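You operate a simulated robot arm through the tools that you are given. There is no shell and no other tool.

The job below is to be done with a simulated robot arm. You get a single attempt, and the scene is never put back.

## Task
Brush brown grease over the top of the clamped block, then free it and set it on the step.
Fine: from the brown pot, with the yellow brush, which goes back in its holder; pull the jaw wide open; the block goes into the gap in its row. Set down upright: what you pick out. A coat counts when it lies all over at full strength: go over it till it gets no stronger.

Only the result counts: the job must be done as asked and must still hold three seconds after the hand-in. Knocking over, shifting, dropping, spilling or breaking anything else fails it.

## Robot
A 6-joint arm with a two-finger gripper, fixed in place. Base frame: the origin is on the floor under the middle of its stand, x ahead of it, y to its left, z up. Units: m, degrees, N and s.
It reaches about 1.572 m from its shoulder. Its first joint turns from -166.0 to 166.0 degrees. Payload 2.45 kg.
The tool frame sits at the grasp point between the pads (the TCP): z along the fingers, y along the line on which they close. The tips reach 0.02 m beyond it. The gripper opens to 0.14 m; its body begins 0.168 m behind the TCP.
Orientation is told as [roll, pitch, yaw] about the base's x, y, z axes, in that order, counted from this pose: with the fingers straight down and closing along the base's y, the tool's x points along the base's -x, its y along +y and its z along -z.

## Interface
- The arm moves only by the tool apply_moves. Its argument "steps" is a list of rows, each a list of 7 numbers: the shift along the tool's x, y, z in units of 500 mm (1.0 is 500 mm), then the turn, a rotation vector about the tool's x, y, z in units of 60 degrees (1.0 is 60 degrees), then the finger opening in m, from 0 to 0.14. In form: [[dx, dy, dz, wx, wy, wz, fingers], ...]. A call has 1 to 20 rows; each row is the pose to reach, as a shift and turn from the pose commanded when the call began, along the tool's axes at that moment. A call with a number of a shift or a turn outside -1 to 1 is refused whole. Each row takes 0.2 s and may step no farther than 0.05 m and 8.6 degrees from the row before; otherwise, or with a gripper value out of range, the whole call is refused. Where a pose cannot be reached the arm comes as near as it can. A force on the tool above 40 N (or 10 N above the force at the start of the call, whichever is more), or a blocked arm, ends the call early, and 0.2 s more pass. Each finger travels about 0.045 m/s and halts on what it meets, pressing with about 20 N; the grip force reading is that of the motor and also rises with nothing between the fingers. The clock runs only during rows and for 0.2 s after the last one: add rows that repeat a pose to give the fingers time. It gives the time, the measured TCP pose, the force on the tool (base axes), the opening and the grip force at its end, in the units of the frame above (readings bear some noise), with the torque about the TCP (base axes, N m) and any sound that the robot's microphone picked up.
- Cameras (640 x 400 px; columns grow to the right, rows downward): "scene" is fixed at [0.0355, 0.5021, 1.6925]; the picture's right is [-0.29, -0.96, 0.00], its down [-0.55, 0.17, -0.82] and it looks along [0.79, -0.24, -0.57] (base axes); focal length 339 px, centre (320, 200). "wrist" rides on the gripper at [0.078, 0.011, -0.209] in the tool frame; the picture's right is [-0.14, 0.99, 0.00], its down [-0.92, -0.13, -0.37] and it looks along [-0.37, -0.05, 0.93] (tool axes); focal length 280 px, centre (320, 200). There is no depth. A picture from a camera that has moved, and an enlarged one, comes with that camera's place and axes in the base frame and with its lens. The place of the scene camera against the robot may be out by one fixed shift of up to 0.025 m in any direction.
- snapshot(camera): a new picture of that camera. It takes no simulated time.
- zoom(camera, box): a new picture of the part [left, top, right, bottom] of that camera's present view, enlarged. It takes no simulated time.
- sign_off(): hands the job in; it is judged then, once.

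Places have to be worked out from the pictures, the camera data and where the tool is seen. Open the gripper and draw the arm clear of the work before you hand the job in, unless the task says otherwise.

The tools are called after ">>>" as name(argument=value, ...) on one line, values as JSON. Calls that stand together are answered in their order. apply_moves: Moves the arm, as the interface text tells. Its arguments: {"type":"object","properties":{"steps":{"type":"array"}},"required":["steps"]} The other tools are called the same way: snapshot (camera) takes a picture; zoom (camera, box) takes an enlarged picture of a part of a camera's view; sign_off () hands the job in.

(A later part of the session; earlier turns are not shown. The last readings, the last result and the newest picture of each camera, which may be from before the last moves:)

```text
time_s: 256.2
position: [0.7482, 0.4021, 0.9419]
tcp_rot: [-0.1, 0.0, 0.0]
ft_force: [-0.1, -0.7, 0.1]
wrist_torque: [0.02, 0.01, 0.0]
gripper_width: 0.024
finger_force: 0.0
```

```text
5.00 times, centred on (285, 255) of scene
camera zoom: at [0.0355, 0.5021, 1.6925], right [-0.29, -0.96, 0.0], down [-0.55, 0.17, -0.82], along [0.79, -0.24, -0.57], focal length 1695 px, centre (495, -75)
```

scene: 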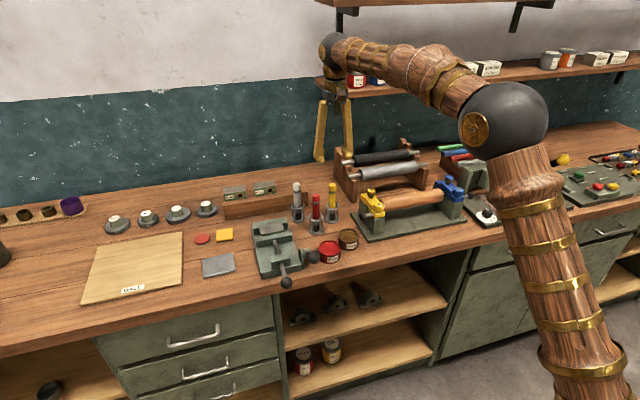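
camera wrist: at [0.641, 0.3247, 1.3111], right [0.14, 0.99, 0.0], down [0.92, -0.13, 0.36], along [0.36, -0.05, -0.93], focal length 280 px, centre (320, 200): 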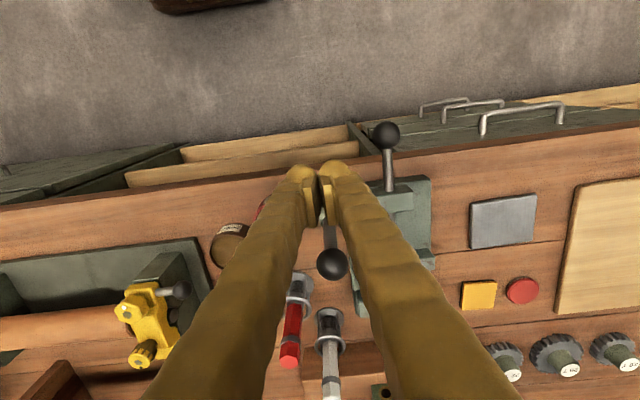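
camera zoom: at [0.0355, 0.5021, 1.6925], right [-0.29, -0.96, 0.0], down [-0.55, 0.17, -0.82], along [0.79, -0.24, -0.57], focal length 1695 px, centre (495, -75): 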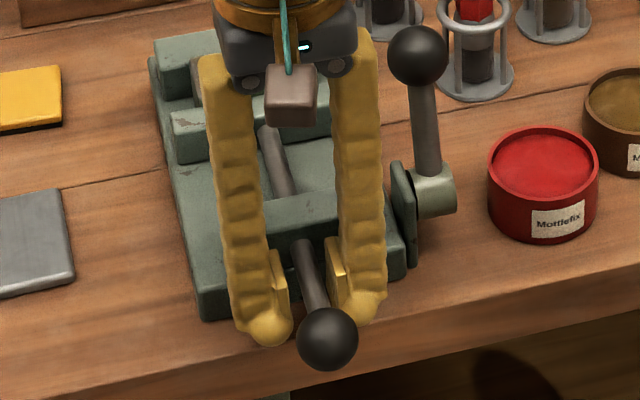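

I centre on the rod (−2 mm y) and pull toward the robot gently by ~2 cm, watching force.

>>> apply_moves(steps=[[0, -0.004, 0, 0, 0, 0, 0.022], [0.01, -0.004, 0, 0, 0, 0, 0.022], [0.02, -0.004, 0, 0, 0, 0, 0.022], [0.03, -0.004, 0, 0, 0, 0, 0.022], [0.04, -0.004, 0, 0, 0, 0, 0.022], [0.04, -0.004, 0, 0, 0, 0, 0.022]])

>>> zoom(camera="scene", box=[250, 205, 320, 295])

>>> zoom(camera="wrist", box=[250, 100, 390, 220])

```text
time_s: 257.6
position: [0.7274, 0.398, 0.9429]
tcp_rot: [-0.1, 0.0, 0.1]
ft_force: [1.1, 0.9, 1.8]
wrist_torque: [-0.05, -0.02, -0.04]
gripper_width: 0.0228
finger_force: 0.4
```

```text
4.44 times, centred on (285, 250) of scene
camera zoom: at [0.0355, 0.5021, 1.6925], right [-0.29, -0.96, 0.0], down [-0.55, 0.17, -0.82], along [0.79, -0.24, -0.57], focal length 1507 px, centre (476, -22)
```

zoom: 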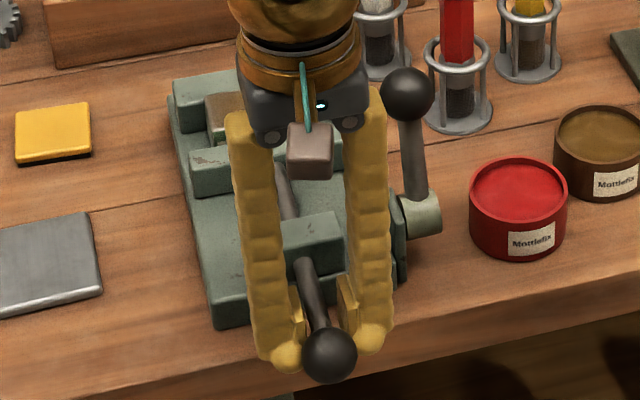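

```text
3.33 times, centred on (320, 160) of wrist
camera zoom: at [0.6488, 0.4093, 1.1508], right [0.14, 0.99, 0.0], down [0.92, -0.13, 0.37], along [0.37, -0.05, -0.93], focal length 935 px, centre (320, 333)
```

zoom: 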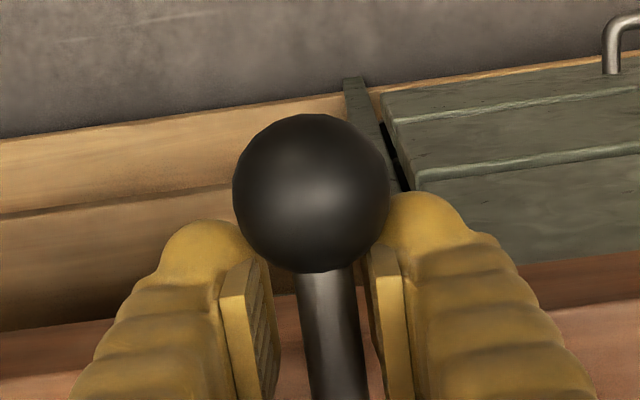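

The knob and jaw are sliding freely (≈1 N). I keep pulling in small steps.

>>> apply_moves(steps=[[0.012, 0, 0, 0, 0, 0, 0.022], [0.024, 0, 0, 0, 0, 0, 0.022], [0.036, 0, 0, 0, 0, 0, 0.022], [0.048, 0, 0, 0, 0, 0, 0.022], [0.06, 0, 0, 0, 0, 0, 0.022], [0.06, 0, 0, 0, 0, 0, 0.022]])

>>> zoom(camera="scene", box=[250, 205, 320, 295])

```text
time_s: 259.1
position: [0.6958, 0.398, 0.942]
tcp_rot: [-0.1, -0.2, 0.2]
ft_force: [2.1, 0.8, -0.3]
wrist_torque: [-0.04, -0.01, -0.04]
gripper_width: 0.0226
finger_force: 0.5
```

```text
4.44 times, centred on (285, 250) of scene
camera zoom: at [0.0355, 0.5021, 1.6925], right [-0.29, -0.96, 0.0], down [-0.55, 0.17, -0.82], along [0.79, -0.24, -0.57], focal length 1507 px, centre (476, -22)
```

zoom: 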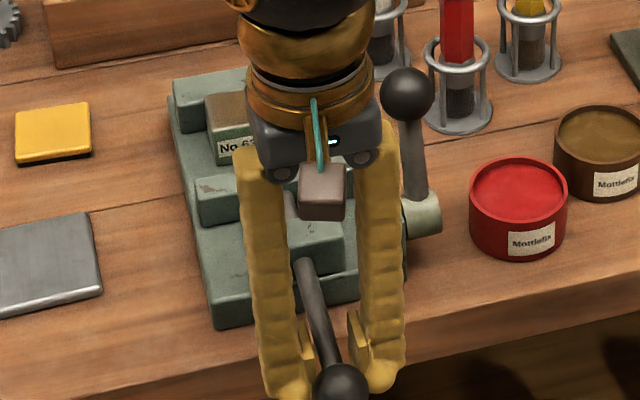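

The jaw is opening and the block's "No 62" label is visible – fitting the gap after 57. I pull on until it stops.

>>> apply_moves(steps=[[0.01, 0, 0, 0, 0, 0, 0.022], [0.02, 0, 0, 0, 0, 0, 0.022], [0.03, 0, 0, 0, 0, 0, 0.022], [0.03, 0, 0, 0, 0, 0, 0.022]])

>>> zoom(camera="scene", box=[250, 205, 320, 295])

```text
time_s: 260.1
position: [0.6809, 0.3986, 0.9445]
tcp_rot: [0.0, 0.0, 0.1]
ft_force: [0.8, 2.3, 0.8]
wrist_torque: [0.0, -0.01, -0.05]
gripper_width: 0.0236
finger_force: 0.9
```

```text
4.44 times, centred on (285, 250) of scene
camera zoom: at [0.0355, 0.5021, 1.6925], right [-0.29, -0.96, 0.0], down [-0.55, 0.17, -0.82], along [0.79, -0.24, -0.57], focal length 1507 px, centre (476, -22)
```

zoom: 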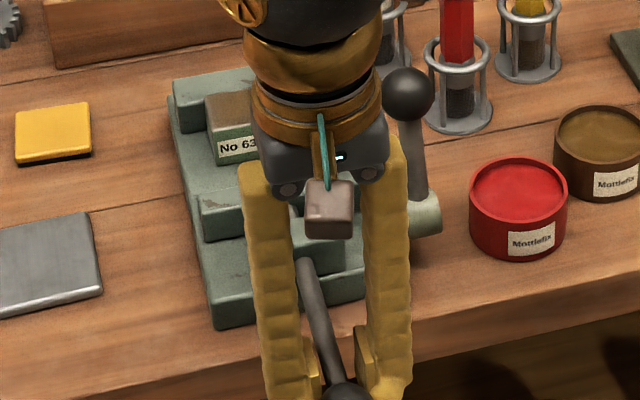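

Still moving freely. I continue.

>>> apply_moves(steps=[[0.008, 0, 0, 0, 0, 0, 0.022], [0.016, 0, 0, 0, 0, 0, 0.022], [0.024, 0, 0, 0, 0, 0, 0.022], [0.024, 0, 0, 0, 0, 0, 0.022]])

>>> zoom(camera="scene", box=[250, 205, 320, 295])

```text
time_s: 261.1
position: [0.668, 0.3974, 0.9433]
tcp_rot: [-0.1, -0.1, 0.1]
ft_force: [1.8, 3.2, -1.0]
wrist_torque: [-0.04, -0.01, -0.11]
gripper_width: 0.0237
finger_force: 1.6
```

```text
4.44 times, centred on (285, 250) of scene
camera zoom: at [0.0355, 0.5021, 1.6925], right [-0.29, -0.96, 0.0], down [-0.55, 0.17, -0.82], along [0.79, -0.24, -0.57], focal length 1507 px, centre (476, -22)
```

zoom: 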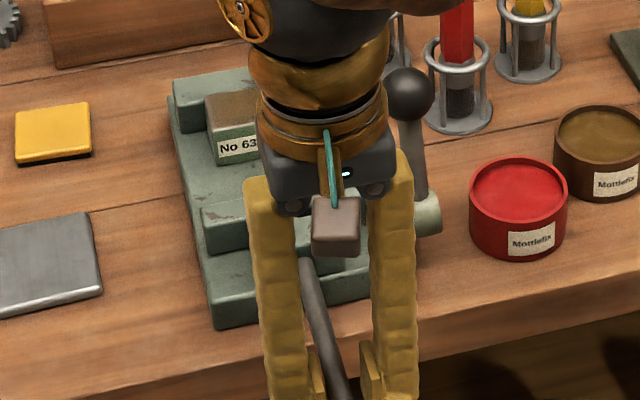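

>>> apply_moves(steps=[[0.008, 0, 0, 0, 0, 0, 0.022], [0.016, 0, 0, 0, 0, 0, 0.022], [0.024, 0, 0, 0, 0, 0, 0.022], [0.024, 0, 0, 0, 0, 0, 0.022]])

>>> zoom(camera="scene", box=[250, 205, 320, 295])

>>> snapshot(camera="wrist")

```text
time_s: 262.1
position: [0.6571, 0.3978, 0.9434]
tcp_rot: [0.0, -0.1, 0.1]
ft_force: [18.7, 16.2, 6.8]
wrist_torque: [0.01, 0.15, -0.58]
gripper_width: 0.0323
finger_force: 8.0
```

```text
4.44 times, centred on (285, 250) of scene
camera zoom: at [0.0355, 0.5021, 1.6925], right [-0.29, -0.96, 0.0], down [-0.55, 0.17, -0.82], along [0.79, -0.24, -0.57], focal length 1507 px, centre (476, -22)
```

zoom: 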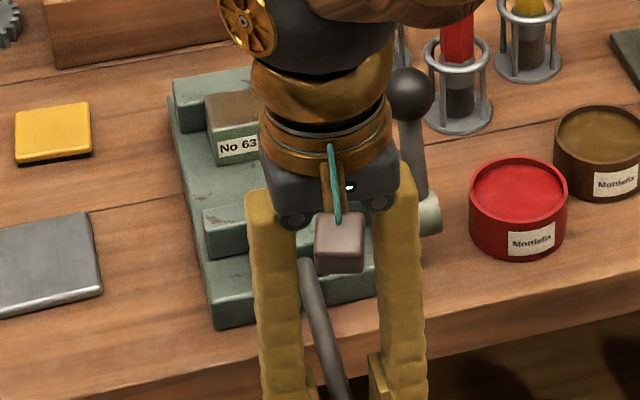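

```text
taken
camera wrist: at [0.5789, 0.4092, 1.1507], right [0.14, 0.99, 0.0], down [0.92, -0.13, 0.37], along [0.37, -0.05, -0.93], focal length 280 px, centre (320, 200)
```

wrist: 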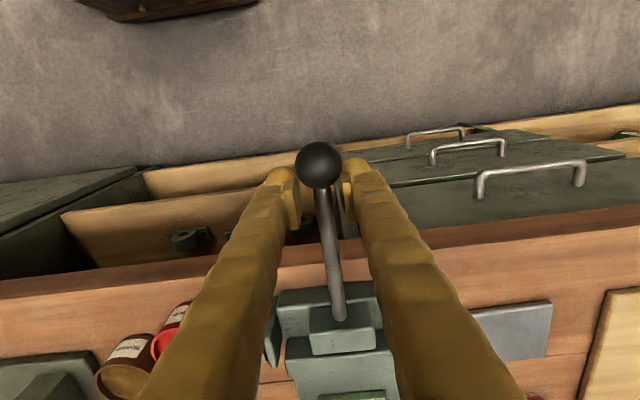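

The jaw has reached its open stop (19 N), 74 mm of travel. I relax, open the fingers and rise to look.

>>> apply_moves(steps=[[-0.01, 0, 0, 0, 0, 0, 0.03], [-0.016, 0, 0, 0, 0, 0, 0.05], [-0.016, 0, 0, 0, 0, 0, 0.06], [-0.016, 0, -0.08, 0, 0, 0, 0.06], [-0.016, 0, -0.17, 0, 0, 0, 0.06], [-0.016, 0, -0.26, 0, 0, 0, 0.06], [-0.016, 0, -0.34, 0, 0, 0, 0.06], [-0.016, 0, -0.34, 0, 0, 0, 0.06]])

>>> zoom(camera="scene", box=[250, 205, 320, 295])

>>> snapshot(camera="wrist")

```text
time_s: 263.9
position: [0.6625, 0.3943, 1.114]
tcp_rot: [-0.1, -0.1, 0.1]
ft_force: [0.4, 0.4, -0.6]
wrist_torque: [0.02, 0.02, -0.02]
gripper_width: 0.0603
finger_force: 0.0
```

```text
4.44 times, centred on (285, 250) of scene
camera zoom: at [0.0355, 0.5021, 1.6925], right [-0.29, -0.96, 0.0], down [-0.55, 0.17, -0.82], along [0.79, -0.24, -0.57], focal length 1507 px, centre (476, -22)
```

zoom: 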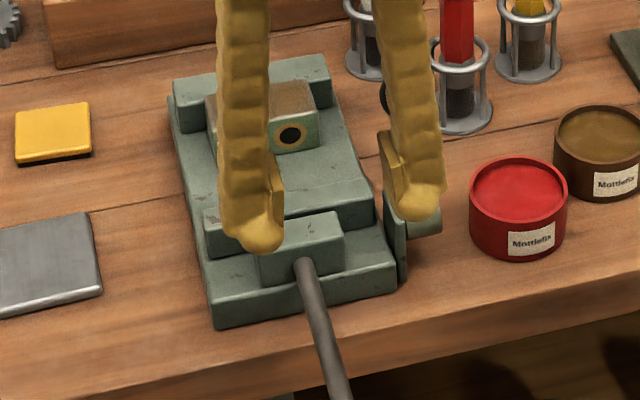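

```text
taken
camera wrist: at [0.5846, 0.407, 1.3223], right [0.14, 0.99, 0.0], down [0.92, -0.13, 0.37], along [0.37, -0.05, -0.93], focal length 280 px, centre (320, 200)
```

wrist: 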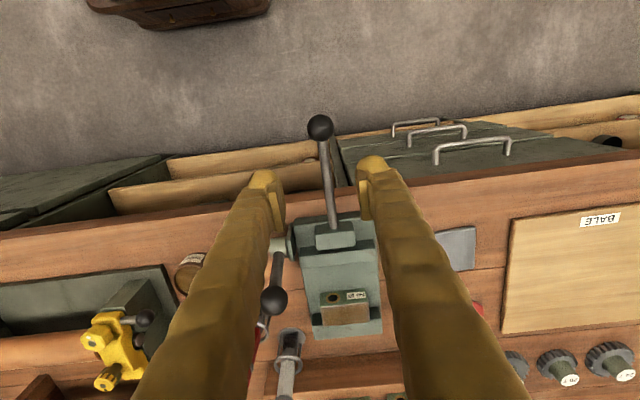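

The jaw is fully open against its bracket; the block (No 63) stands free on the bed. Next I measure the step and its row from above.

>>> apply_moves(steps=[[0, 0, -0.08, 0, 0, 0, 0.09], [-0.09, -0.01, -0.15, 0, 0, 0, 0.11], [-0.18, -0.025, -0.17, 0, 0, 0, 0.13], [-0.27, -0.04, -0.17, 0, 0, 0, 0.14], [-0.36, -0.055, -0.17, 0, 0, 0, 0.14], [-0.45, -0.07, -0.17, 0, 0, 0, 0.14], [-0.54, -0.075, -0.17, 0, 0, 0, 0.14], [-0.58, -0.075, -0.17, 0, 0, 0, 0.14], [-0.58, -0.075, -0.17, 0, 0, 0, 0.14]])

>>> snapshot(camera="wrist")

>>> zoom(camera="wrist", box=[220, 150, 420, 275])

>>> zoom(camera="wrist", box=[250, 60, 410, 170])

```text
refused: row 2 steps farther than a row can; nothing moved
```

```text
taken
camera wrist: at [0.5846, 0.407, 1.3223], right [0.14, 0.99, 0.0], down [0.92, -0.13, 0.37], along [0.37, -0.05, -0.93], focal length 280 px, centre (320, 200)
```

wrist: 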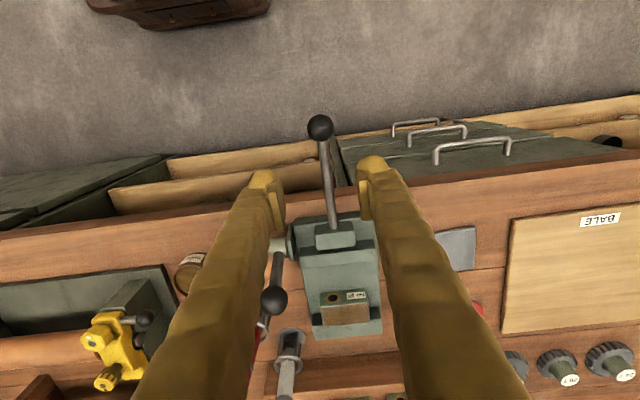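

```text
3.20 times, centred on (320, 212) of wrist
camera zoom: at [0.5846, 0.407, 1.3223], right [0.14, 0.99, 0.0], down [0.92, -0.13, 0.37], along [0.37, -0.05, -0.93], focal length 897 px, centre (320, 160)
```

zoom: 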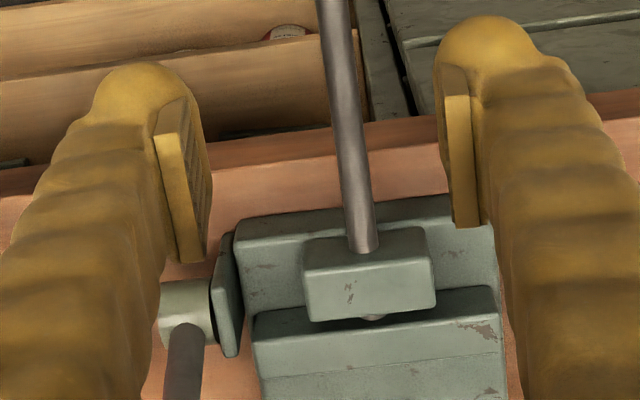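

```text
3.64 times, centred on (330, 115) of wrist
camera zoom: at [0.5846, 0.407, 1.3223], right [0.14, 0.99, 0.0], down [0.92, -0.13, 0.37], along [0.37, -0.05, -0.93], focal length 1020 px, centre (284, 509)
```

zoom: 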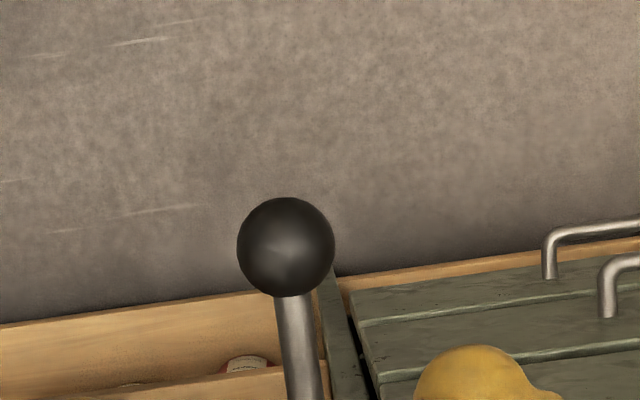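

The step size was too large; I redo it with smaller rows.

>>> apply_moves(steps=[[0, 0, -0.08, 0, 0, 0, 0.09], [-0.07, -0.01, -0.13, 0, 0, 0, 0.11], [-0.15, -0.025, -0.17, 0, 0, 0, 0.13], [-0.24, -0.04, -0.17, 0, 0, 0, 0.14], [-0.33, -0.055, -0.17, 0, 0, 0, 0.14], [-0.42, -0.07, -0.17, 0, 0, 0, 0.14], [-0.51, -0.075, -0.17, 0, 0, 0, 0.14], [-0.58, -0.075, -0.17, 0, 0, 0, 0.14], [-0.58, -0.075, -0.17, 0, 0, 0, 0.14]])

>>> snapshot(camera="wrist")

>>> zoom(camera="wrist", box=[220, 150, 420, 275])

>>> zoom(camera="wrist", box=[250, 60, 410, 170])

```text
time_s: 265.9
position: [0.9576, 0.3606, 1.1981]
tcp_rot: [0.0, 0.0, 0.1]
ft_force: [-0.2, -0.2, 0.6]
wrist_torque: [0.05, -0.03, 0.01]
gripper_width: 0.1402
finger_force: 0.1
```

```text
taken
camera wrist: at [0.8782, 0.3713, 1.406], right [0.14, 0.99, 0.0], down [0.92, -0.13, 0.37], along [0.37, -0.05, -0.93], focal length 280 px, centre (320, 200)
```

wrist: 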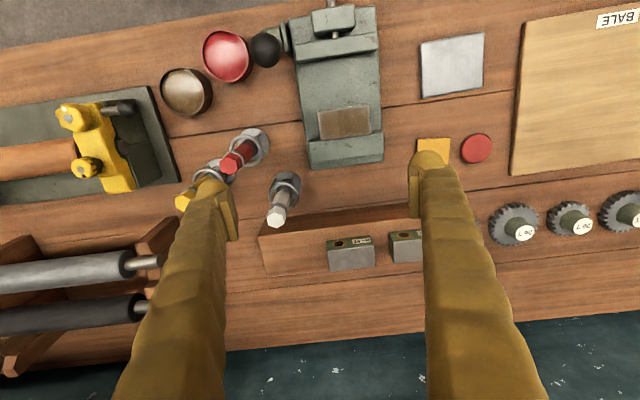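

```text
3.20 times, centred on (320, 212) of wrist
camera zoom: at [0.8782, 0.3713, 1.406], right [0.14, 0.99, 0.0], down [0.92, -0.13, 0.37], along [0.37, -0.05, -0.93], focal length 897 px, centre (320, 160)
```

zoom: 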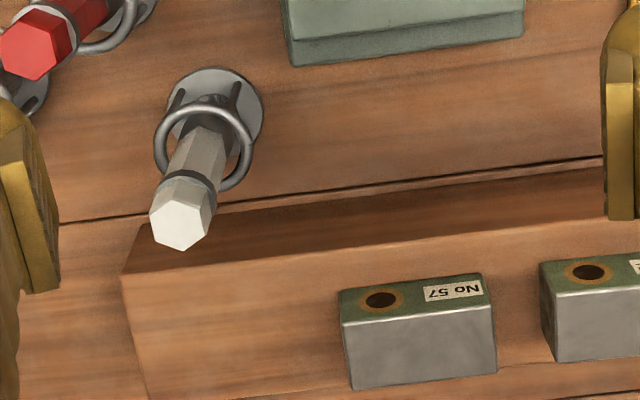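

```text
3.64 times, centred on (330, 115) of wrist
camera zoom: at [0.8782, 0.3713, 1.406], right [0.14, 0.99, 0.0], down [0.92, -0.13, 0.37], along [0.37, -0.05, -0.93], focal length 1020 px, centre (284, 509)
```

zoom: 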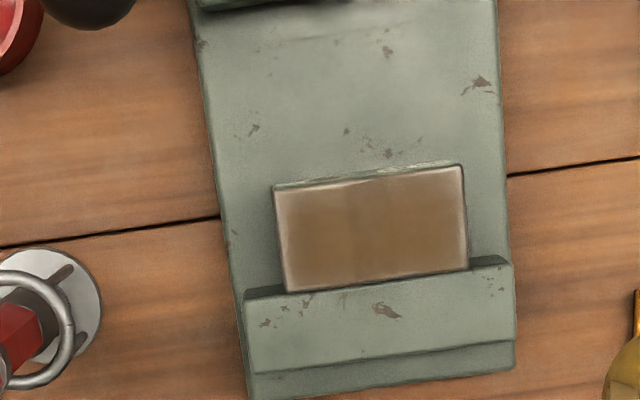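

Measurements: the block in the vise is at x 0.912–0.9555, y 0.362–0.441 (top 0.9595, height ≈0.0375). On the step (top z≈0.9625): No 57 spans y 0.3475–0.427, x 1.1335–1.174; slots have a 0.108 pitch, so the gap's centre is (1.154, 0.279). First I grasp the block by its ends: move above it.

>>> apply_moves(steps=[[0.02, 0.04, 0.06, 0, 0, 0, 0.12], [0.04, 0.081, 0.14, 0, 0, 0, 0.12], [0.04, 0.081, 0.22, 0, 0, 0, 0.12], [0.04, 0.081, 0.296, 0, 0, 0, 0.12], [0.04, 0.081, 0.296, 0, 0, 0, 0.12], [0.04, 0.081, 0.296, 0, 0, 0, 0.12]])

>>> snapshot(camera="wrist")

>>> zoom(camera="scene", box=[240, 185, 330, 275])

```text
time_s: 267.2
position: [0.9366, 0.4019, 1.0499]
tcp_rot: [-0.2, -0.1, 0.1]
ft_force: [0.7, -1.1, -0.6]
wrist_torque: [-0.01, 0.03, 0.01]
gripper_width: 0.1199
finger_force: 0.0
```

```text
taken
camera wrist: at [0.8571, 0.413, 1.2585], right [0.14, 0.99, 0.0], down [0.92, -0.13, 0.37], along [0.37, -0.05, -0.93], focal length 280 px, centre (320, 200)
```

wrist: 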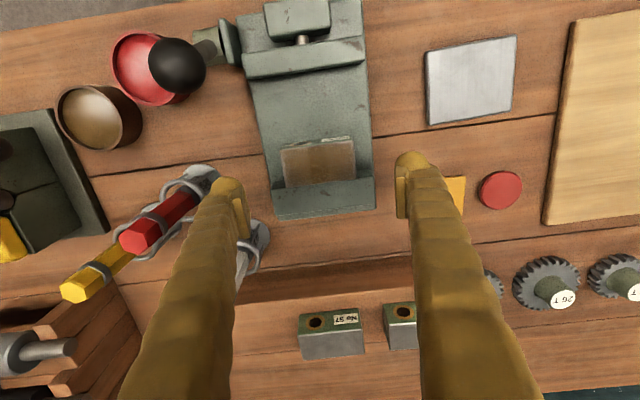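

```text
4.44 times, centred on (285, 230) of scene
camera zoom: at [0.0355, 0.5021, 1.6925], right [-0.29, -0.96, 0.0], down [-0.55, 0.17, -0.82], along [0.79, -0.24, -0.57], focal length 1507 px, centre (476, 67)
```

zoom: 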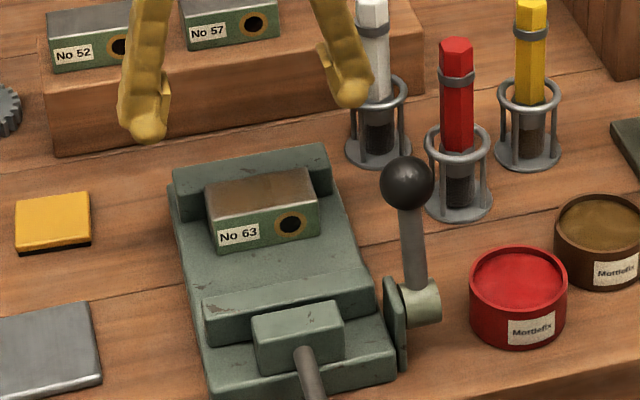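

Block No 63 stands on the bed. I descend over it with the fingers outside its ends (tips staying ~4 mm above the bed).

>>> apply_moves(steps=[[0, 0, 0.06, 0, 0, 0, 0.12], [0, 0, 0.12, 0, 0, 0, 0.12], [0, 0, 0.17, 0, 0, 0, 0.12], [0, 0, 0.2, 0, 0, 0, 0.12], [0, 0, 0.206, 0, 0, 0, 0.12], [0, 0, 0.206, 0, 0, 0, 0.12]])

>>> zoom(camera="scene", box=[240, 185, 330, 275])

>>> zoom(camera="wrist", box=[200, 120, 440, 270])

```text
time_s: 268.6
position: [0.9354, 0.3999, 0.948]
tcp_rot: [-0.1, -0.1, 0.1]
ft_force: [-0.1, -0.1, 0.4]
wrist_torque: [0.0, 0.01, -0.03]
gripper_width: 0.12
finger_force: 0.1
```

```text
4.44 times, centred on (285, 230) of scene
camera zoom: at [0.0355, 0.5021, 1.6925], right [-0.29, -0.96, 0.0], down [-0.55, 0.17, -0.82], along [0.79, -0.24, -0.57], focal length 1507 px, centre (476, 67)
```

zoom: 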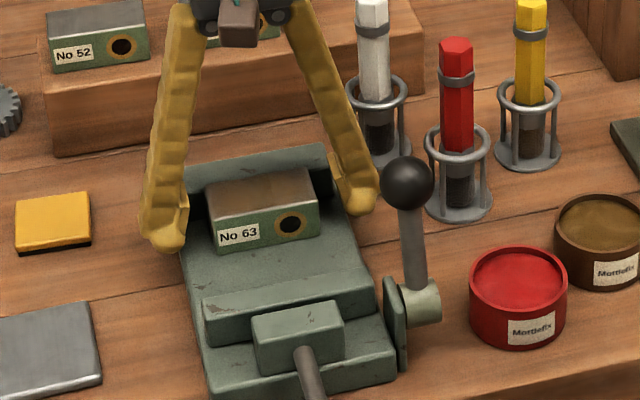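

```text
2.67 times, centred on (320, 195) of wrist
camera zoom: at [0.8574, 0.4111, 1.1562], right [0.14, 0.99, 0.0], down [0.92, -0.13, 0.37], along [0.37, -0.05, -0.93], focal length 748 px, centre (320, 213)
```

zoom: 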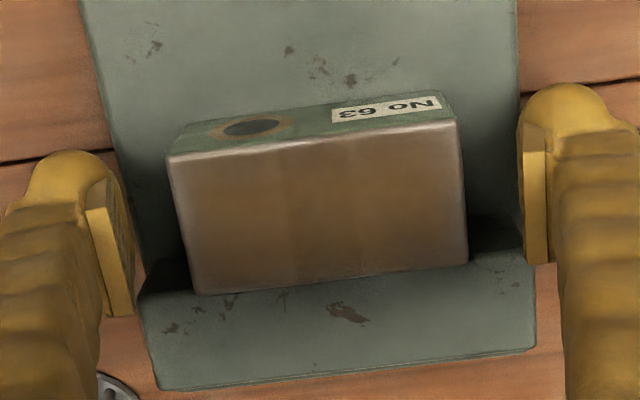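

Nicely straddled, and the coat looks complete. I close on the ends.

>>> apply_moves(steps=[[0, 0.002, 0, 0, 0, 0, 0.105], [0, 0.002, 0, 0, 0, 0, 0.09], [0, 0.002, 0, 0, 0, 0, 0.075], [0, 0.002, 0, 0, 0, 0, 0.06], [0, 0.002, 0, 0, 0, 0, 0.05], [0, 0.002, 0, 0, 0, 0, 0.05]])

>>> zoom(camera="wrist", box=[200, 120, 440, 270])

```text
time_s: 269.6
position: [0.9332, 0.4008, 0.9478]
tcp_rot: [-0.3, 0.3, -0.1]
ft_force: [-8.8, -2.1, 5.1]
wrist_torque: [-0.15, -0.17, -0.12]
gripper_width: 0.0839
finger_force: 18.1
stopped in row 4: the force on the tool passed its limit at 64 N (the readings are from after the stop); the commanded pose is now the measured one
```

```text
2.67 times, centred on (320, 195) of wrist
camera zoom: at [0.8562, 0.4122, 1.1569], right [0.14, 0.99, 0.0], down [0.92, -0.13, 0.37], along [0.36, -0.05, -0.93], focal length 748 px, centre (320, 213)
```

zoom: 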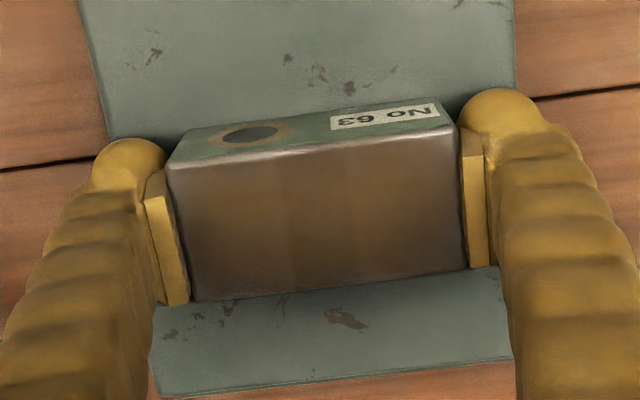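

The closing was stopped by a 64 N force – likely a finger touching the fixed jaw's face. I open slightly, shift 6 mm toward the robot, and check that nothing moved.

>>> apply_moves(steps=[[0, 0, 0, 0, 0, 0, 0.095], [0, 0, 0, 0.005, -0.005, 0, 0.1], [0.006, 0, 0, 0.005, -0.005, 0, 0.1], [0.012, 0, 0, 0.005, -0.005, 0, 0.1], [0.012, 0, 0, 0.005, -0.005, 0, 0.1]])

>>> zoom(camera="wrist", box=[200, 120, 440, 270])

>>> zoom(camera="scene", box=[240, 185, 330, 275])

```text
time_s: 270.8
position: [0.9278, 0.3997, 0.9474]
tcp_rot: [-0.5, 0.0, 0.1]
ft_force: [-0.1, 0.6, -1.2]
wrist_torque: [0.02, 0.01, 0.0]
gripper_width: 0.1002
finger_force: 0.0
```

```text
2.67 times, centred on (320, 195) of wrist
camera zoom: at [0.8492, 0.4126, 1.1557], right [0.14, 0.99, -0.01], down [0.92, -0.12, 0.37], along [0.37, -0.06, -0.93], focal length 748 px, centre (320, 213)
```

zoom: 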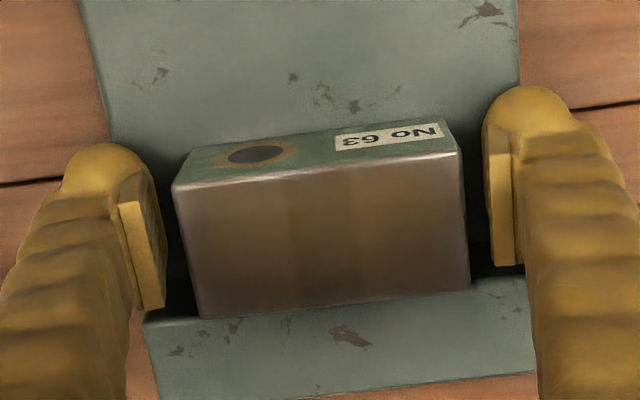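

```text
4.44 times, centred on (285, 230) of scene
camera zoom: at [0.0355, 0.5021, 1.6925], right [-0.29, -0.96, 0.0], down [-0.55, 0.17, -0.82], along [0.79, -0.24, -0.57], focal length 1507 px, centre (476, 67)
```

zoom: 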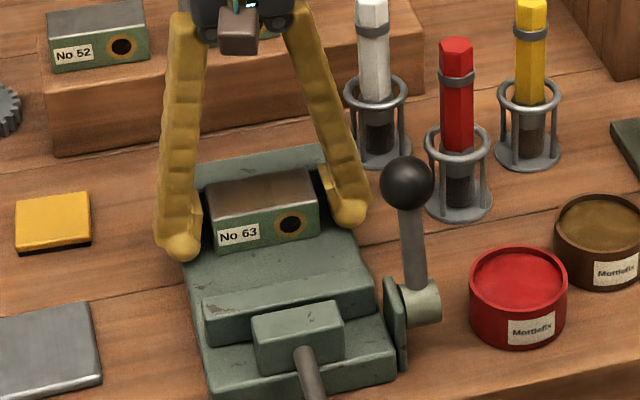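

Nothing has moved. I level the roll and close on the ends from this position.

>>> apply_moves(steps=[[0, 0.003, 0, -0.0083, 0, 0, 0.1], [0, 0.003, 0, -0.0083, 0, 0, 0.092], [0, 0.003, 0, -0.0083, 0, 0, 0.086], [0, 0.003, 0, -0.0083, 0, 0, 0.083], [0, 0.003, 0, -0.0083, 0, 0, 0.083]])

>>> zoom(camera="wrist", box=[200, 120, 440, 270])

```text
time_s: 272.0
position: [0.9284, 0.4009, 0.9478]
tcp_rot: [-0.1, -0.2, -0.1]
ft_force: [1.3, -3.1, 0.9]
wrist_torque: [-0.06, 0.02, 0.05]
gripper_width: 0.0841
finger_force: 20.2
```

```text
2.67 times, centred on (320, 195) of wrist
camera zoom: at [0.8492, 0.4121, 1.1557], right [0.14, 0.99, 0.0], down [0.92, -0.13, 0.37], along [0.37, -0.05, -0.93], focal length 748 px, centre (320, 213)
```

zoom: 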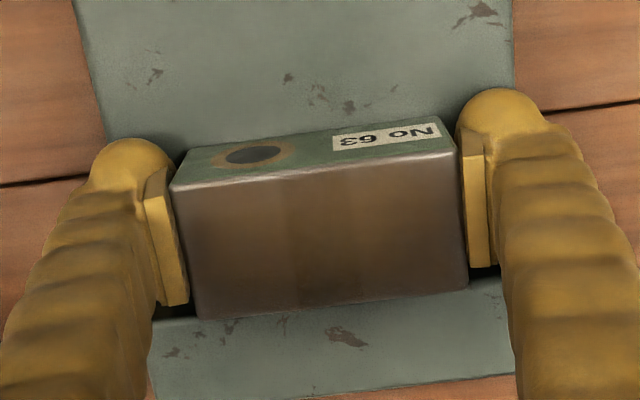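

Gripped at 84 mm (block width), force 20 N, no tool load. I keep the grip and lift slowly.

>>> apply_moves(steps=[[0, 0, 0, 0, 0, 0, 0.075], [0, 0, 0, 0, 0, 0, 0.06], [0, 0, -0.006, 0, 0, 0, 0.06], [0, 0, -0.012, 0, 0, 0, 0.06], [0, 0, -0.02, 0, 0, 0, 0.06], [0, 0, -0.02, 0, 0, 0, 0.06]])

>>> zoom(camera="wrist", box=[200, 120, 440, 270])

>>> zoom(camera="scene", box=[240, 185, 330, 275])

```text
time_s: 273.4
position: [0.9275, 0.3995, 0.9589]
tcp_rot: [0.0, -0.1, 0.2]
ft_force: [0.3, -0.1, -7.5]
wrist_torque: [0.01, 0.03, -0.01]
gripper_width: 0.0842
finger_force: 20.1
```

```text
2.67 times, centred on (320, 195) of wrist
camera zoom: at [0.8489, 0.412, 1.1662], right [0.14, 0.99, 0.0], down [0.92, -0.13, 0.37], along [0.37, -0.05, -0.93], focal length 748 px, centre (320, 213)
```

zoom: 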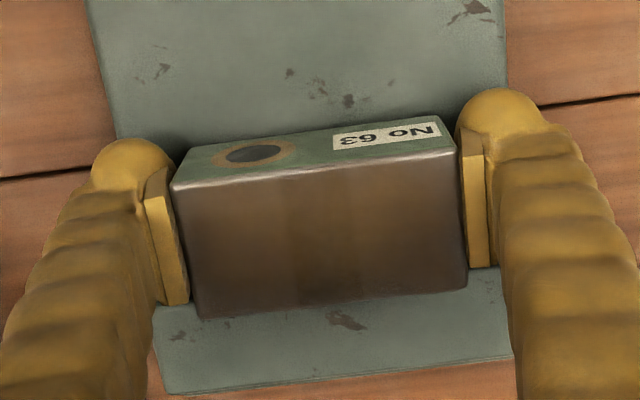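

```text
4.44 times, centred on (285, 230) of scene
camera zoom: at [0.0355, 0.5021, 1.6925], right [-0.29, -0.96, 0.0], down [-0.55, 0.17, -0.82], along [0.79, -0.24, -0.57], focal length 1507 px, centre (476, 67)
```

zoom: 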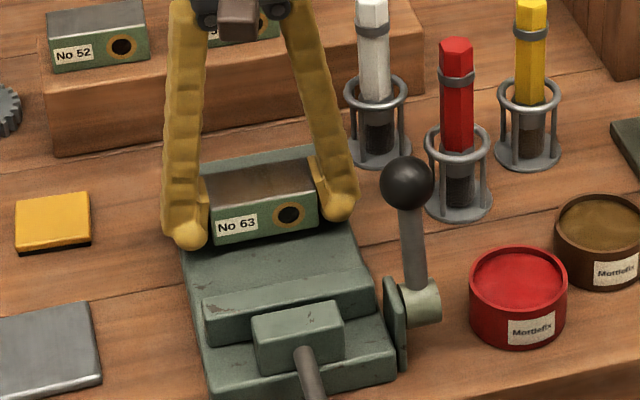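

Lifted cleanly (≈0.7 kg). The space next to No 57 is too narrow for a finger at the block's end, so I'll set it in the gap turned 90° first, re-grip it across its short side, then turn it into place. I lift it high.

>>> apply_moves(steps=[[0, 0, -0.03, 0, 0, 0, 0.06], [0, 0, -0.08, 0, 0, 0, 0.06], [0, 0, -0.14, 0, 0, 0, 0.06], [0, 0, -0.2, 0, 0, 0, 0.06], [0, 0, -0.27, 0, 0, 0, 0.06], [0, 0, -0.34, 0, 0, 0, 0.06], [0, 0, -0.4, 0, 0, 0, 0.06], [0, 0, -0.4, 0, 0, 0, 0.06]])

>>> apply_moves(steps=[[0, 0, 0, 0, 0, -0.1, 0.06], [0, 0, 0, 0, 0, -0.2, 0.06], [0, 0, 0, 0, 0, -0.3, 0.06], [0, 0, 0, 0, 0, -0.4, 0.06], [0, 0, 0, 0, 0, -0.5, 0.06], [0, 0, 0, 0, 0, -0.6, 0.06], [0, 0, 0, 0, 0, -0.7, 0.06], [0, 0, 0, 0, 0, -0.75, 0.06]])

>>> snapshot(camera="wrist")

>>> snapshot(camera="scene")

```text
time_s: 275.2
position: [0.9301, 0.4028, 1.1589]
tcp_rot: [0.0, -0.1, 0.0]
ft_force: [0.1, -0.7, -6.7]
wrist_torque: [0.0, 0.05, -0.04]
gripper_width: 0.0839
finger_force: 20.2
```

```text
time_s: 277.0
position: [0.9293, 0.4016, 1.1579]
tcp_rot: [-0.1, -0.1, 45.0]
ft_force: [0.0, -0.4, -8.1]
wrist_torque: [-0.03, 0.01, 0.01]
gripper_width: 0.084
finger_force: 20.4
```

```text
taken
camera wrist: at [0.8649, 0.3547, 1.3659], right [-0.6, 0.8, 0.0], down [0.74, 0.56, 0.37], along [0.3, 0.22, -0.93], focal length 280 px, centre (320, 200)
```

wrist: 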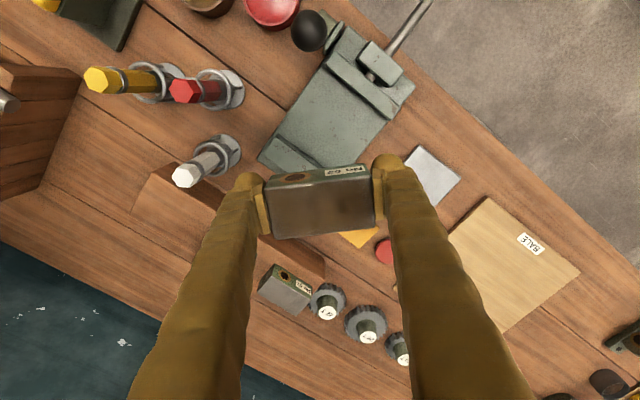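

```text
taken
```

scene: 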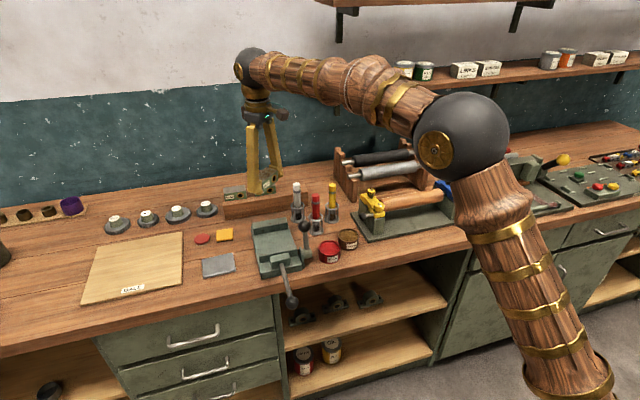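

Rotation works fine. I turn the remaining 45° and carry the block over the gap, high above the brushes.

>>> apply_moves(steps=[[0, 0, 0, 0, 0, -0.1, 0.06], [0, 0, 0, 0, 0, -0.2, 0.06], [0, 0, 0, 0, 0, -0.3, 0.06], [0, 0, 0, 0, 0, -0.4, 0.06], [0, 0, 0, 0, 0, -0.5, 0.06], [0, 0, 0, 0, 0, -0.6, 0.06], [0, 0, 0, 0, 0, -0.7, 0.06], [0, 0, 0, 0, 0, -0.75, 0.06], [0, 0, 0, 0, 0, -0.75, 0.06]])

>>> apply_moves(steps=[[0.03, -0.055, 0, 0, 0, 0, 0.06], [0.065, -0.115, 0, 0, 0, 0, 0.06], [0.1, -0.175, 0, 0, 0, 0, 0.06], [0.135, -0.24, 0, 0, 0, 0, 0.06], [0.17, -0.3, 0, 0, 0, 0, 0.06], [0.205, -0.36, 0, 0, 0, 0, 0.06], [0.235, -0.415, 0, 0, 0, 0, 0.06], [0.2576, -0.4536, 0, 0, 0, 0, 0.06], [0.2576, -0.4536, 0, 0, 0, 0, 0.06], [0.2576, -0.4536, 0, 0, 0, 0, 0.06]])

>>> snapshot(camera="wrist")

>>> zoom(camera="scene", box=[200, 110, 350, 230])

```text
time_s: 279.0
position: [0.9276, 0.4021, 1.1574]
tcp_rot: [-0.2, -0.1, 90.1]
ft_force: [0.0, -0.3, -7.4]
wrist_torque: [-0.03, 0.01, 0.0]
gripper_width: 0.0836
finger_force: 19.8
```

```text
time_s: 281.2
position: [1.1237, 0.2718, 1.1481]
tcp_rot: [-0.2, 0.1, 90.2]
ft_force: [-0.3, 0.3, -7.3]
wrist_torque: [-0.07, 0.0, 0.01]
gripper_width: 0.0822
finger_force: 19.5
out of reach, approached as far as the arm can: row 7, 8, 9, 10
```

```text
taken
camera wrist: at [1.1119, 0.1938, 1.3561], right [-0.99, 0.14, 0.0], down [0.13, 0.92, 0.37], along [0.05, 0.37, -0.93], focal length 280 px, centre (320, 200)
```

wrist: 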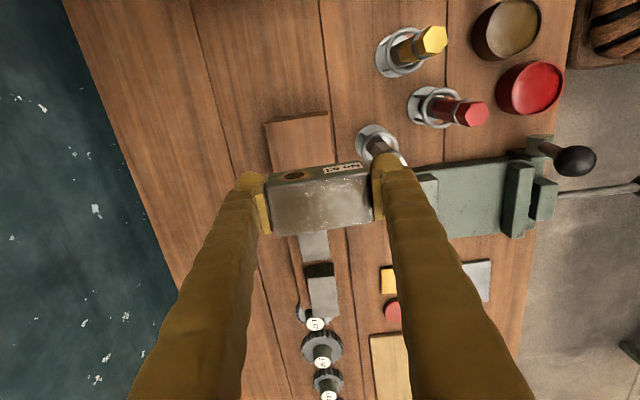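

```text
3.33 times, centred on (275, 170) of scene
camera zoom: at [0.0355, 0.5021, 1.6925], right [-0.29, -0.96, 0.0], down [-0.55, 0.17, -0.82], along [0.79, -0.24, -0.57], focal length 1130 px, centre (470, 300)
```

zoom: 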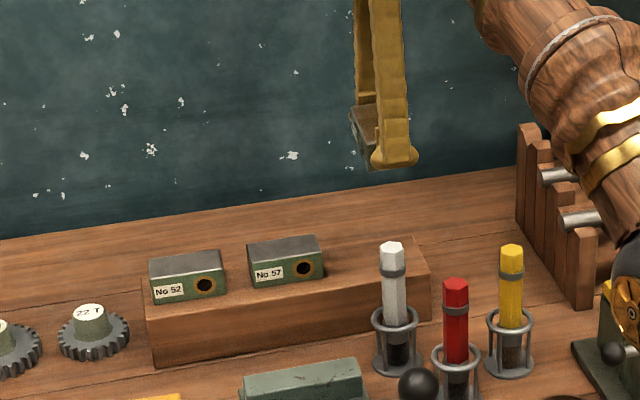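

At this height the target is just out of reach; lower down the arm reaches farther. I lower to z≈1.09 (still above the brush tops) at the target position.

>>> apply_moves(steps=[[0, 0, 0.03, 0, 0, 0, 0.06], [0, 0, 0.06, 0, 0, 0, 0.06], [0, 0, 0.09, 0, 0, 0, 0.06], [0, 0, 0.12, 0, 0, 0, 0.06], [0, 0, 0.136, 0, 0, 0, 0.06], [0, 0, 0.136, 0, 0, 0, 0.06]])

>>> snapshot(camera="wrist")

>>> zoom(camera="scene", box=[220, 130, 330, 220])

```text
time_s: 282.6
position: [1.1223, 0.2755, 1.0783]
tcp_rot: [-0.1, -0.1, 90.0]
ft_force: [0.7, -0.9, -7.2]
wrist_torque: [-0.03, 0.05, -0.02]
gripper_width: 0.0819
finger_force: 19.8
```

```text
taken
camera wrist: at [1.1112, 0.1968, 1.2862], right [-0.99, 0.14, 0.0], down [0.13, 0.92, 0.37], along [0.05, 0.37, -0.93], focal length 280 px, centre (320, 200)
```

wrist: 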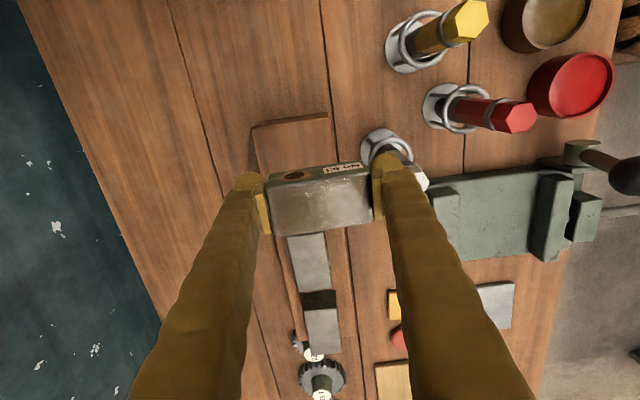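

```text
4.44 times, centred on (275, 175) of scene
camera zoom: at [0.0355, 0.5021, 1.6925], right [-0.29, -0.96, 0.0], down [-0.55, 0.17, -0.82], along [0.79, -0.24, -0.57], focal length 1507 px, centre (520, 311)
```

zoom: 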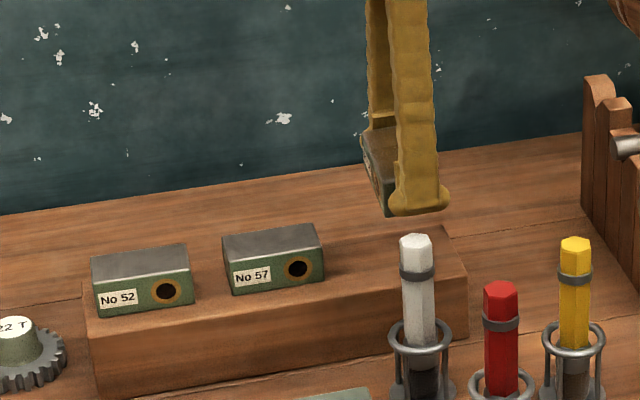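

Now I move +3 cm in x at this height toward the slot centre.

>>> apply_moves(steps=[[0, -0.02, 0, 0, 0, 0, 0.06], [0, -0.04, 0, 0, 0, 0, 0.06], [0, -0.0606, 0, 0, 0, 0, 0.06], [0, -0.0606, 0.01, 0, 0, 0, 0.06], [0, -0.0606, 0.01, 0, 0, 0, 0.06]])

>>> snapshot(camera="wrist")

>>> zoom(camera="wrist", box=[230, 110, 430, 270])

>>> zoom(camera="scene", box=[220, 130, 330, 220])

```text
time_s: 283.8
position: [1.1528, 0.2742, 1.0724]
tcp_rot: [0.0, -0.1, 90.0]
ft_force: [-0.3, -0.3, -7.7]
wrist_torque: [-0.03, 0.03, 0.02]
gripper_width: 0.0821
finger_force: 19.8
```

```text
taken
camera wrist: at [1.1424, 0.1957, 1.2802], right [-0.99, 0.14, 0.0], down [0.13, 0.92, 0.37], along [0.05, 0.37, -0.93], focal length 280 px, centre (320, 200)
```

wrist: 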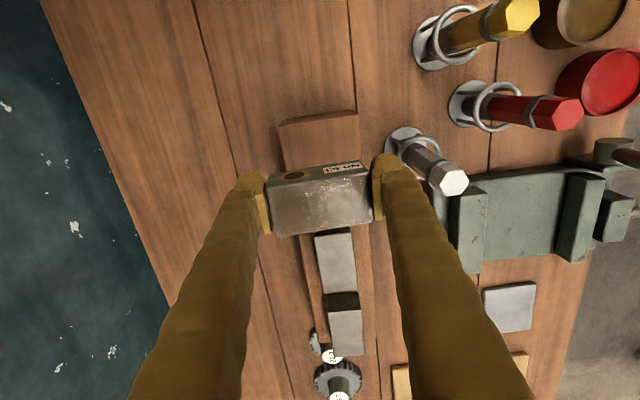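

```text
2.50 times, centred on (330, 190) of wrist
camera zoom: at [1.1424, 0.1957, 1.2802], right [-0.99, 0.14, 0.0], down [0.13, 0.92, 0.37], along [0.05, 0.37, -0.93], focal length 701 px, centre (295, 225)
```

zoom: 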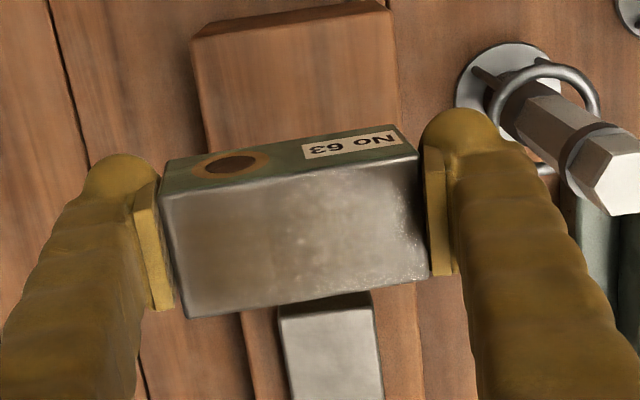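

```text
4.44 times, centred on (275, 175) of scene
camera zoom: at [0.0355, 0.5021, 1.6925], right [-0.29, -0.96, 0.0], down [-0.55, 0.17, -0.82], along [0.79, -0.24, -0.57], focal length 1507 px, centre (520, 311)
```

zoom: 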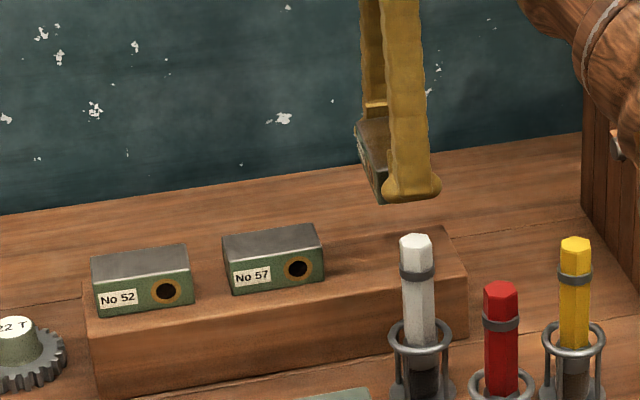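

The block is centred over the gap (about (1.153, 0.277)). I lower it to just above the step.

>>> apply_moves(steps=[[-0.002, 0, 0.04, 0, 0, 0, 0.06], [-0.003, -0.001, 0.08, 0, 0, 0, 0.06], [-0.003, -0.002, 0.12, 0, 0, 0, 0.06], [-0.003, -0.002, 0.145, 0, 0, 0, 0.06], [-0.003, -0.002, 0.155, 0, 0, 0, 0.06], [-0.003, -0.002, 0.155, 0, 0, 0, 0.06]])

>>> zoom(camera="wrist", box=[230, 110, 430, 270])

>>> zoom(camera="scene", box=[240, 150, 330, 220])

```text
time_s: 285.2
position: [1.1544, 0.2755, 0.9966]
tcp_rot: [-0.2, 0.0, 90.0]
ft_force: [5.0, -3.3, 11.7]
wrist_torque: [0.38, 0.6, -0.01]
gripper_width: 0.0824
finger_force: 20.2
```

```text
2.50 times, centred on (330, 190) of wrist
camera zoom: at [1.1426, 0.1969, 1.205], right [-0.99, 0.14, 0.0], down [0.13, 0.92, 0.37], along [0.05, 0.37, -0.93], focal length 701 px, centre (295, 225)
```

zoom: 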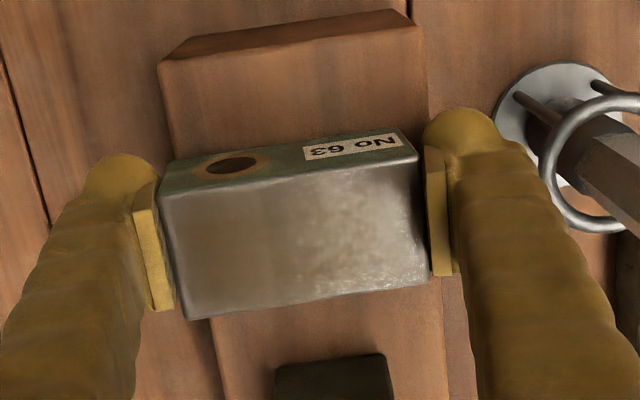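

```text
5.71 times, centred on (285, 185) of scene
camera zoom: at [0.0355, 0.5021, 1.6925], right [-0.29, -0.96, 0.0], down [-0.55, 0.17, -0.82], along [0.79, -0.24, -0.57], focal length 1937 px, centre (520, 286)
```

zoom: 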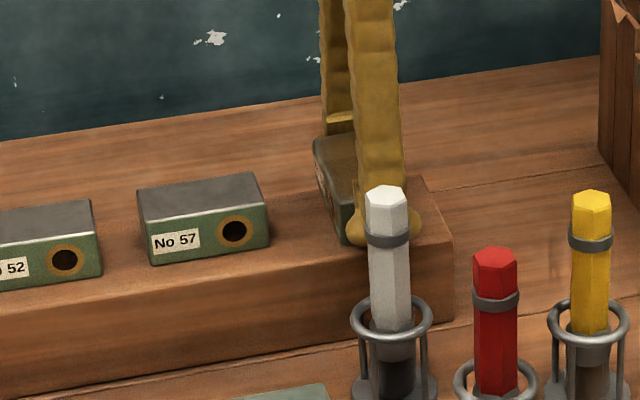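

Contact with the step (≈19 N). I ease off a little and release.

>>> apply_moves(steps=[[0, 0, -0.0015, 0, 0, 0, 0.06], [0, 0, -0.0015, 0, 0, 0, 0.06], [0, 0, -0.0015, 0, 0, 0, 0.084], [0, 0, -0.0015, 0, 0, 0, 0.09], [0, 0, -0.0015, 0, 0, 0, 0.1], [0, 0, -0.0015, 0, 0, 0, 0.1]])

>>> zoom(camera="wrist", box=[230, 110, 430, 270])

>>> zoom(camera="scene", box=[240, 150, 330, 220])

```text
time_s: 286.6
position: [1.1537, 0.276, 0.9964]
tcp_rot: [-0.1, 0.0, 90.1]
ft_force: [0.2, -0.3, 0.8]
wrist_torque: [0.01, 0.0, -0.01]
gripper_width: 0.0998
finger_force: 0.1
```

```text
2.50 times, centred on (330, 190) of wrist
camera zoom: at [1.1427, 0.1971, 1.2043], right [-0.99, 0.14, 0.0], down [0.13, 0.92, 0.37], along [0.05, 0.37, -0.93], focal length 701 px, centre (295, 225)
```

zoom: 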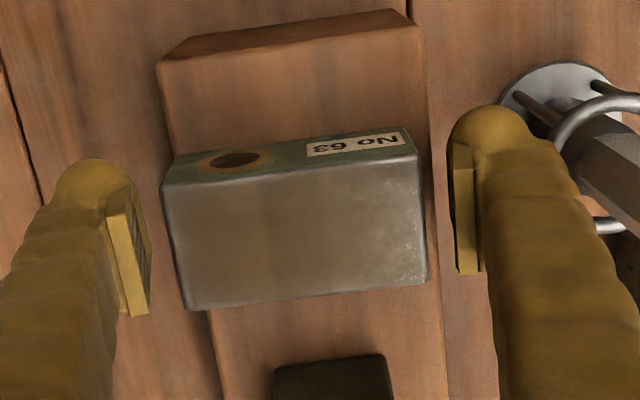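

```text
5.71 times, centred on (285, 185) of scene
camera zoom: at [0.0355, 0.5021, 1.6925], right [-0.29, -0.96, 0.0], down [-0.55, 0.17, -0.82], along [0.79, -0.24, -0.57], focal length 1937 px, centre (520, 286)
```

zoom: 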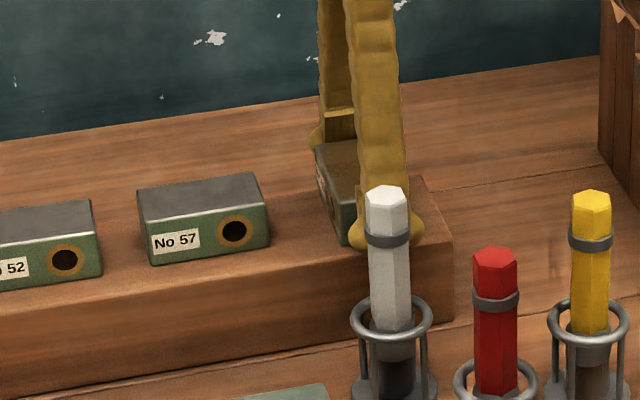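

The block rests on the step. Let me check the coat's look from the scene camera before continuing.

>>> zoom(camera="scene", box=[278, 168, 308, 192])

>>> zoom(camera="wrist", box=[270, 150, 380, 240])

```text
16.00 times, centred on (293, 180) of scene
camera zoom: at [0.0355, 0.5021, 1.6925], right [-0.29, -0.96, 0.0], down [-0.55, 0.17, -0.82], along [0.79, -0.24, -0.57], focal length 5424 px, centre (752, 520)
```

zoom: 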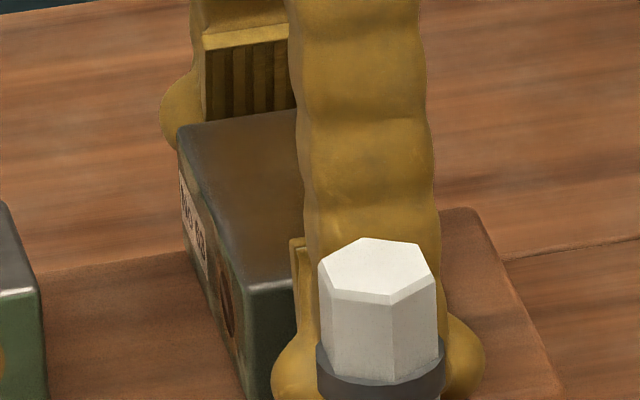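

```text
4.44 times, centred on (325, 195) of wrist
camera zoom: at [1.1427, 0.1971, 1.2043], right [-0.99, 0.14, 0.0], down [0.13, 0.92, 0.37], along [0.05, 0.37, -0.93], focal length 1246 px, centre (298, 222)
```

zoom: 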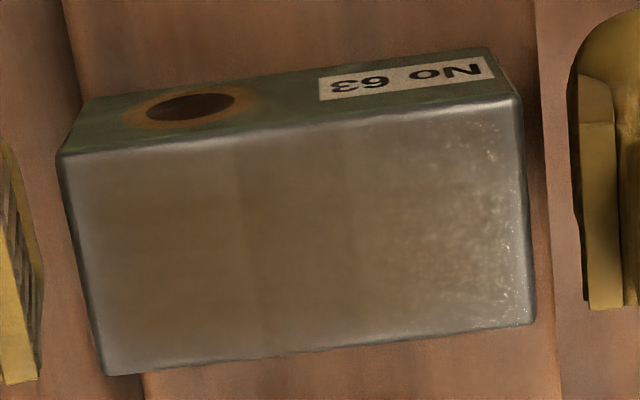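

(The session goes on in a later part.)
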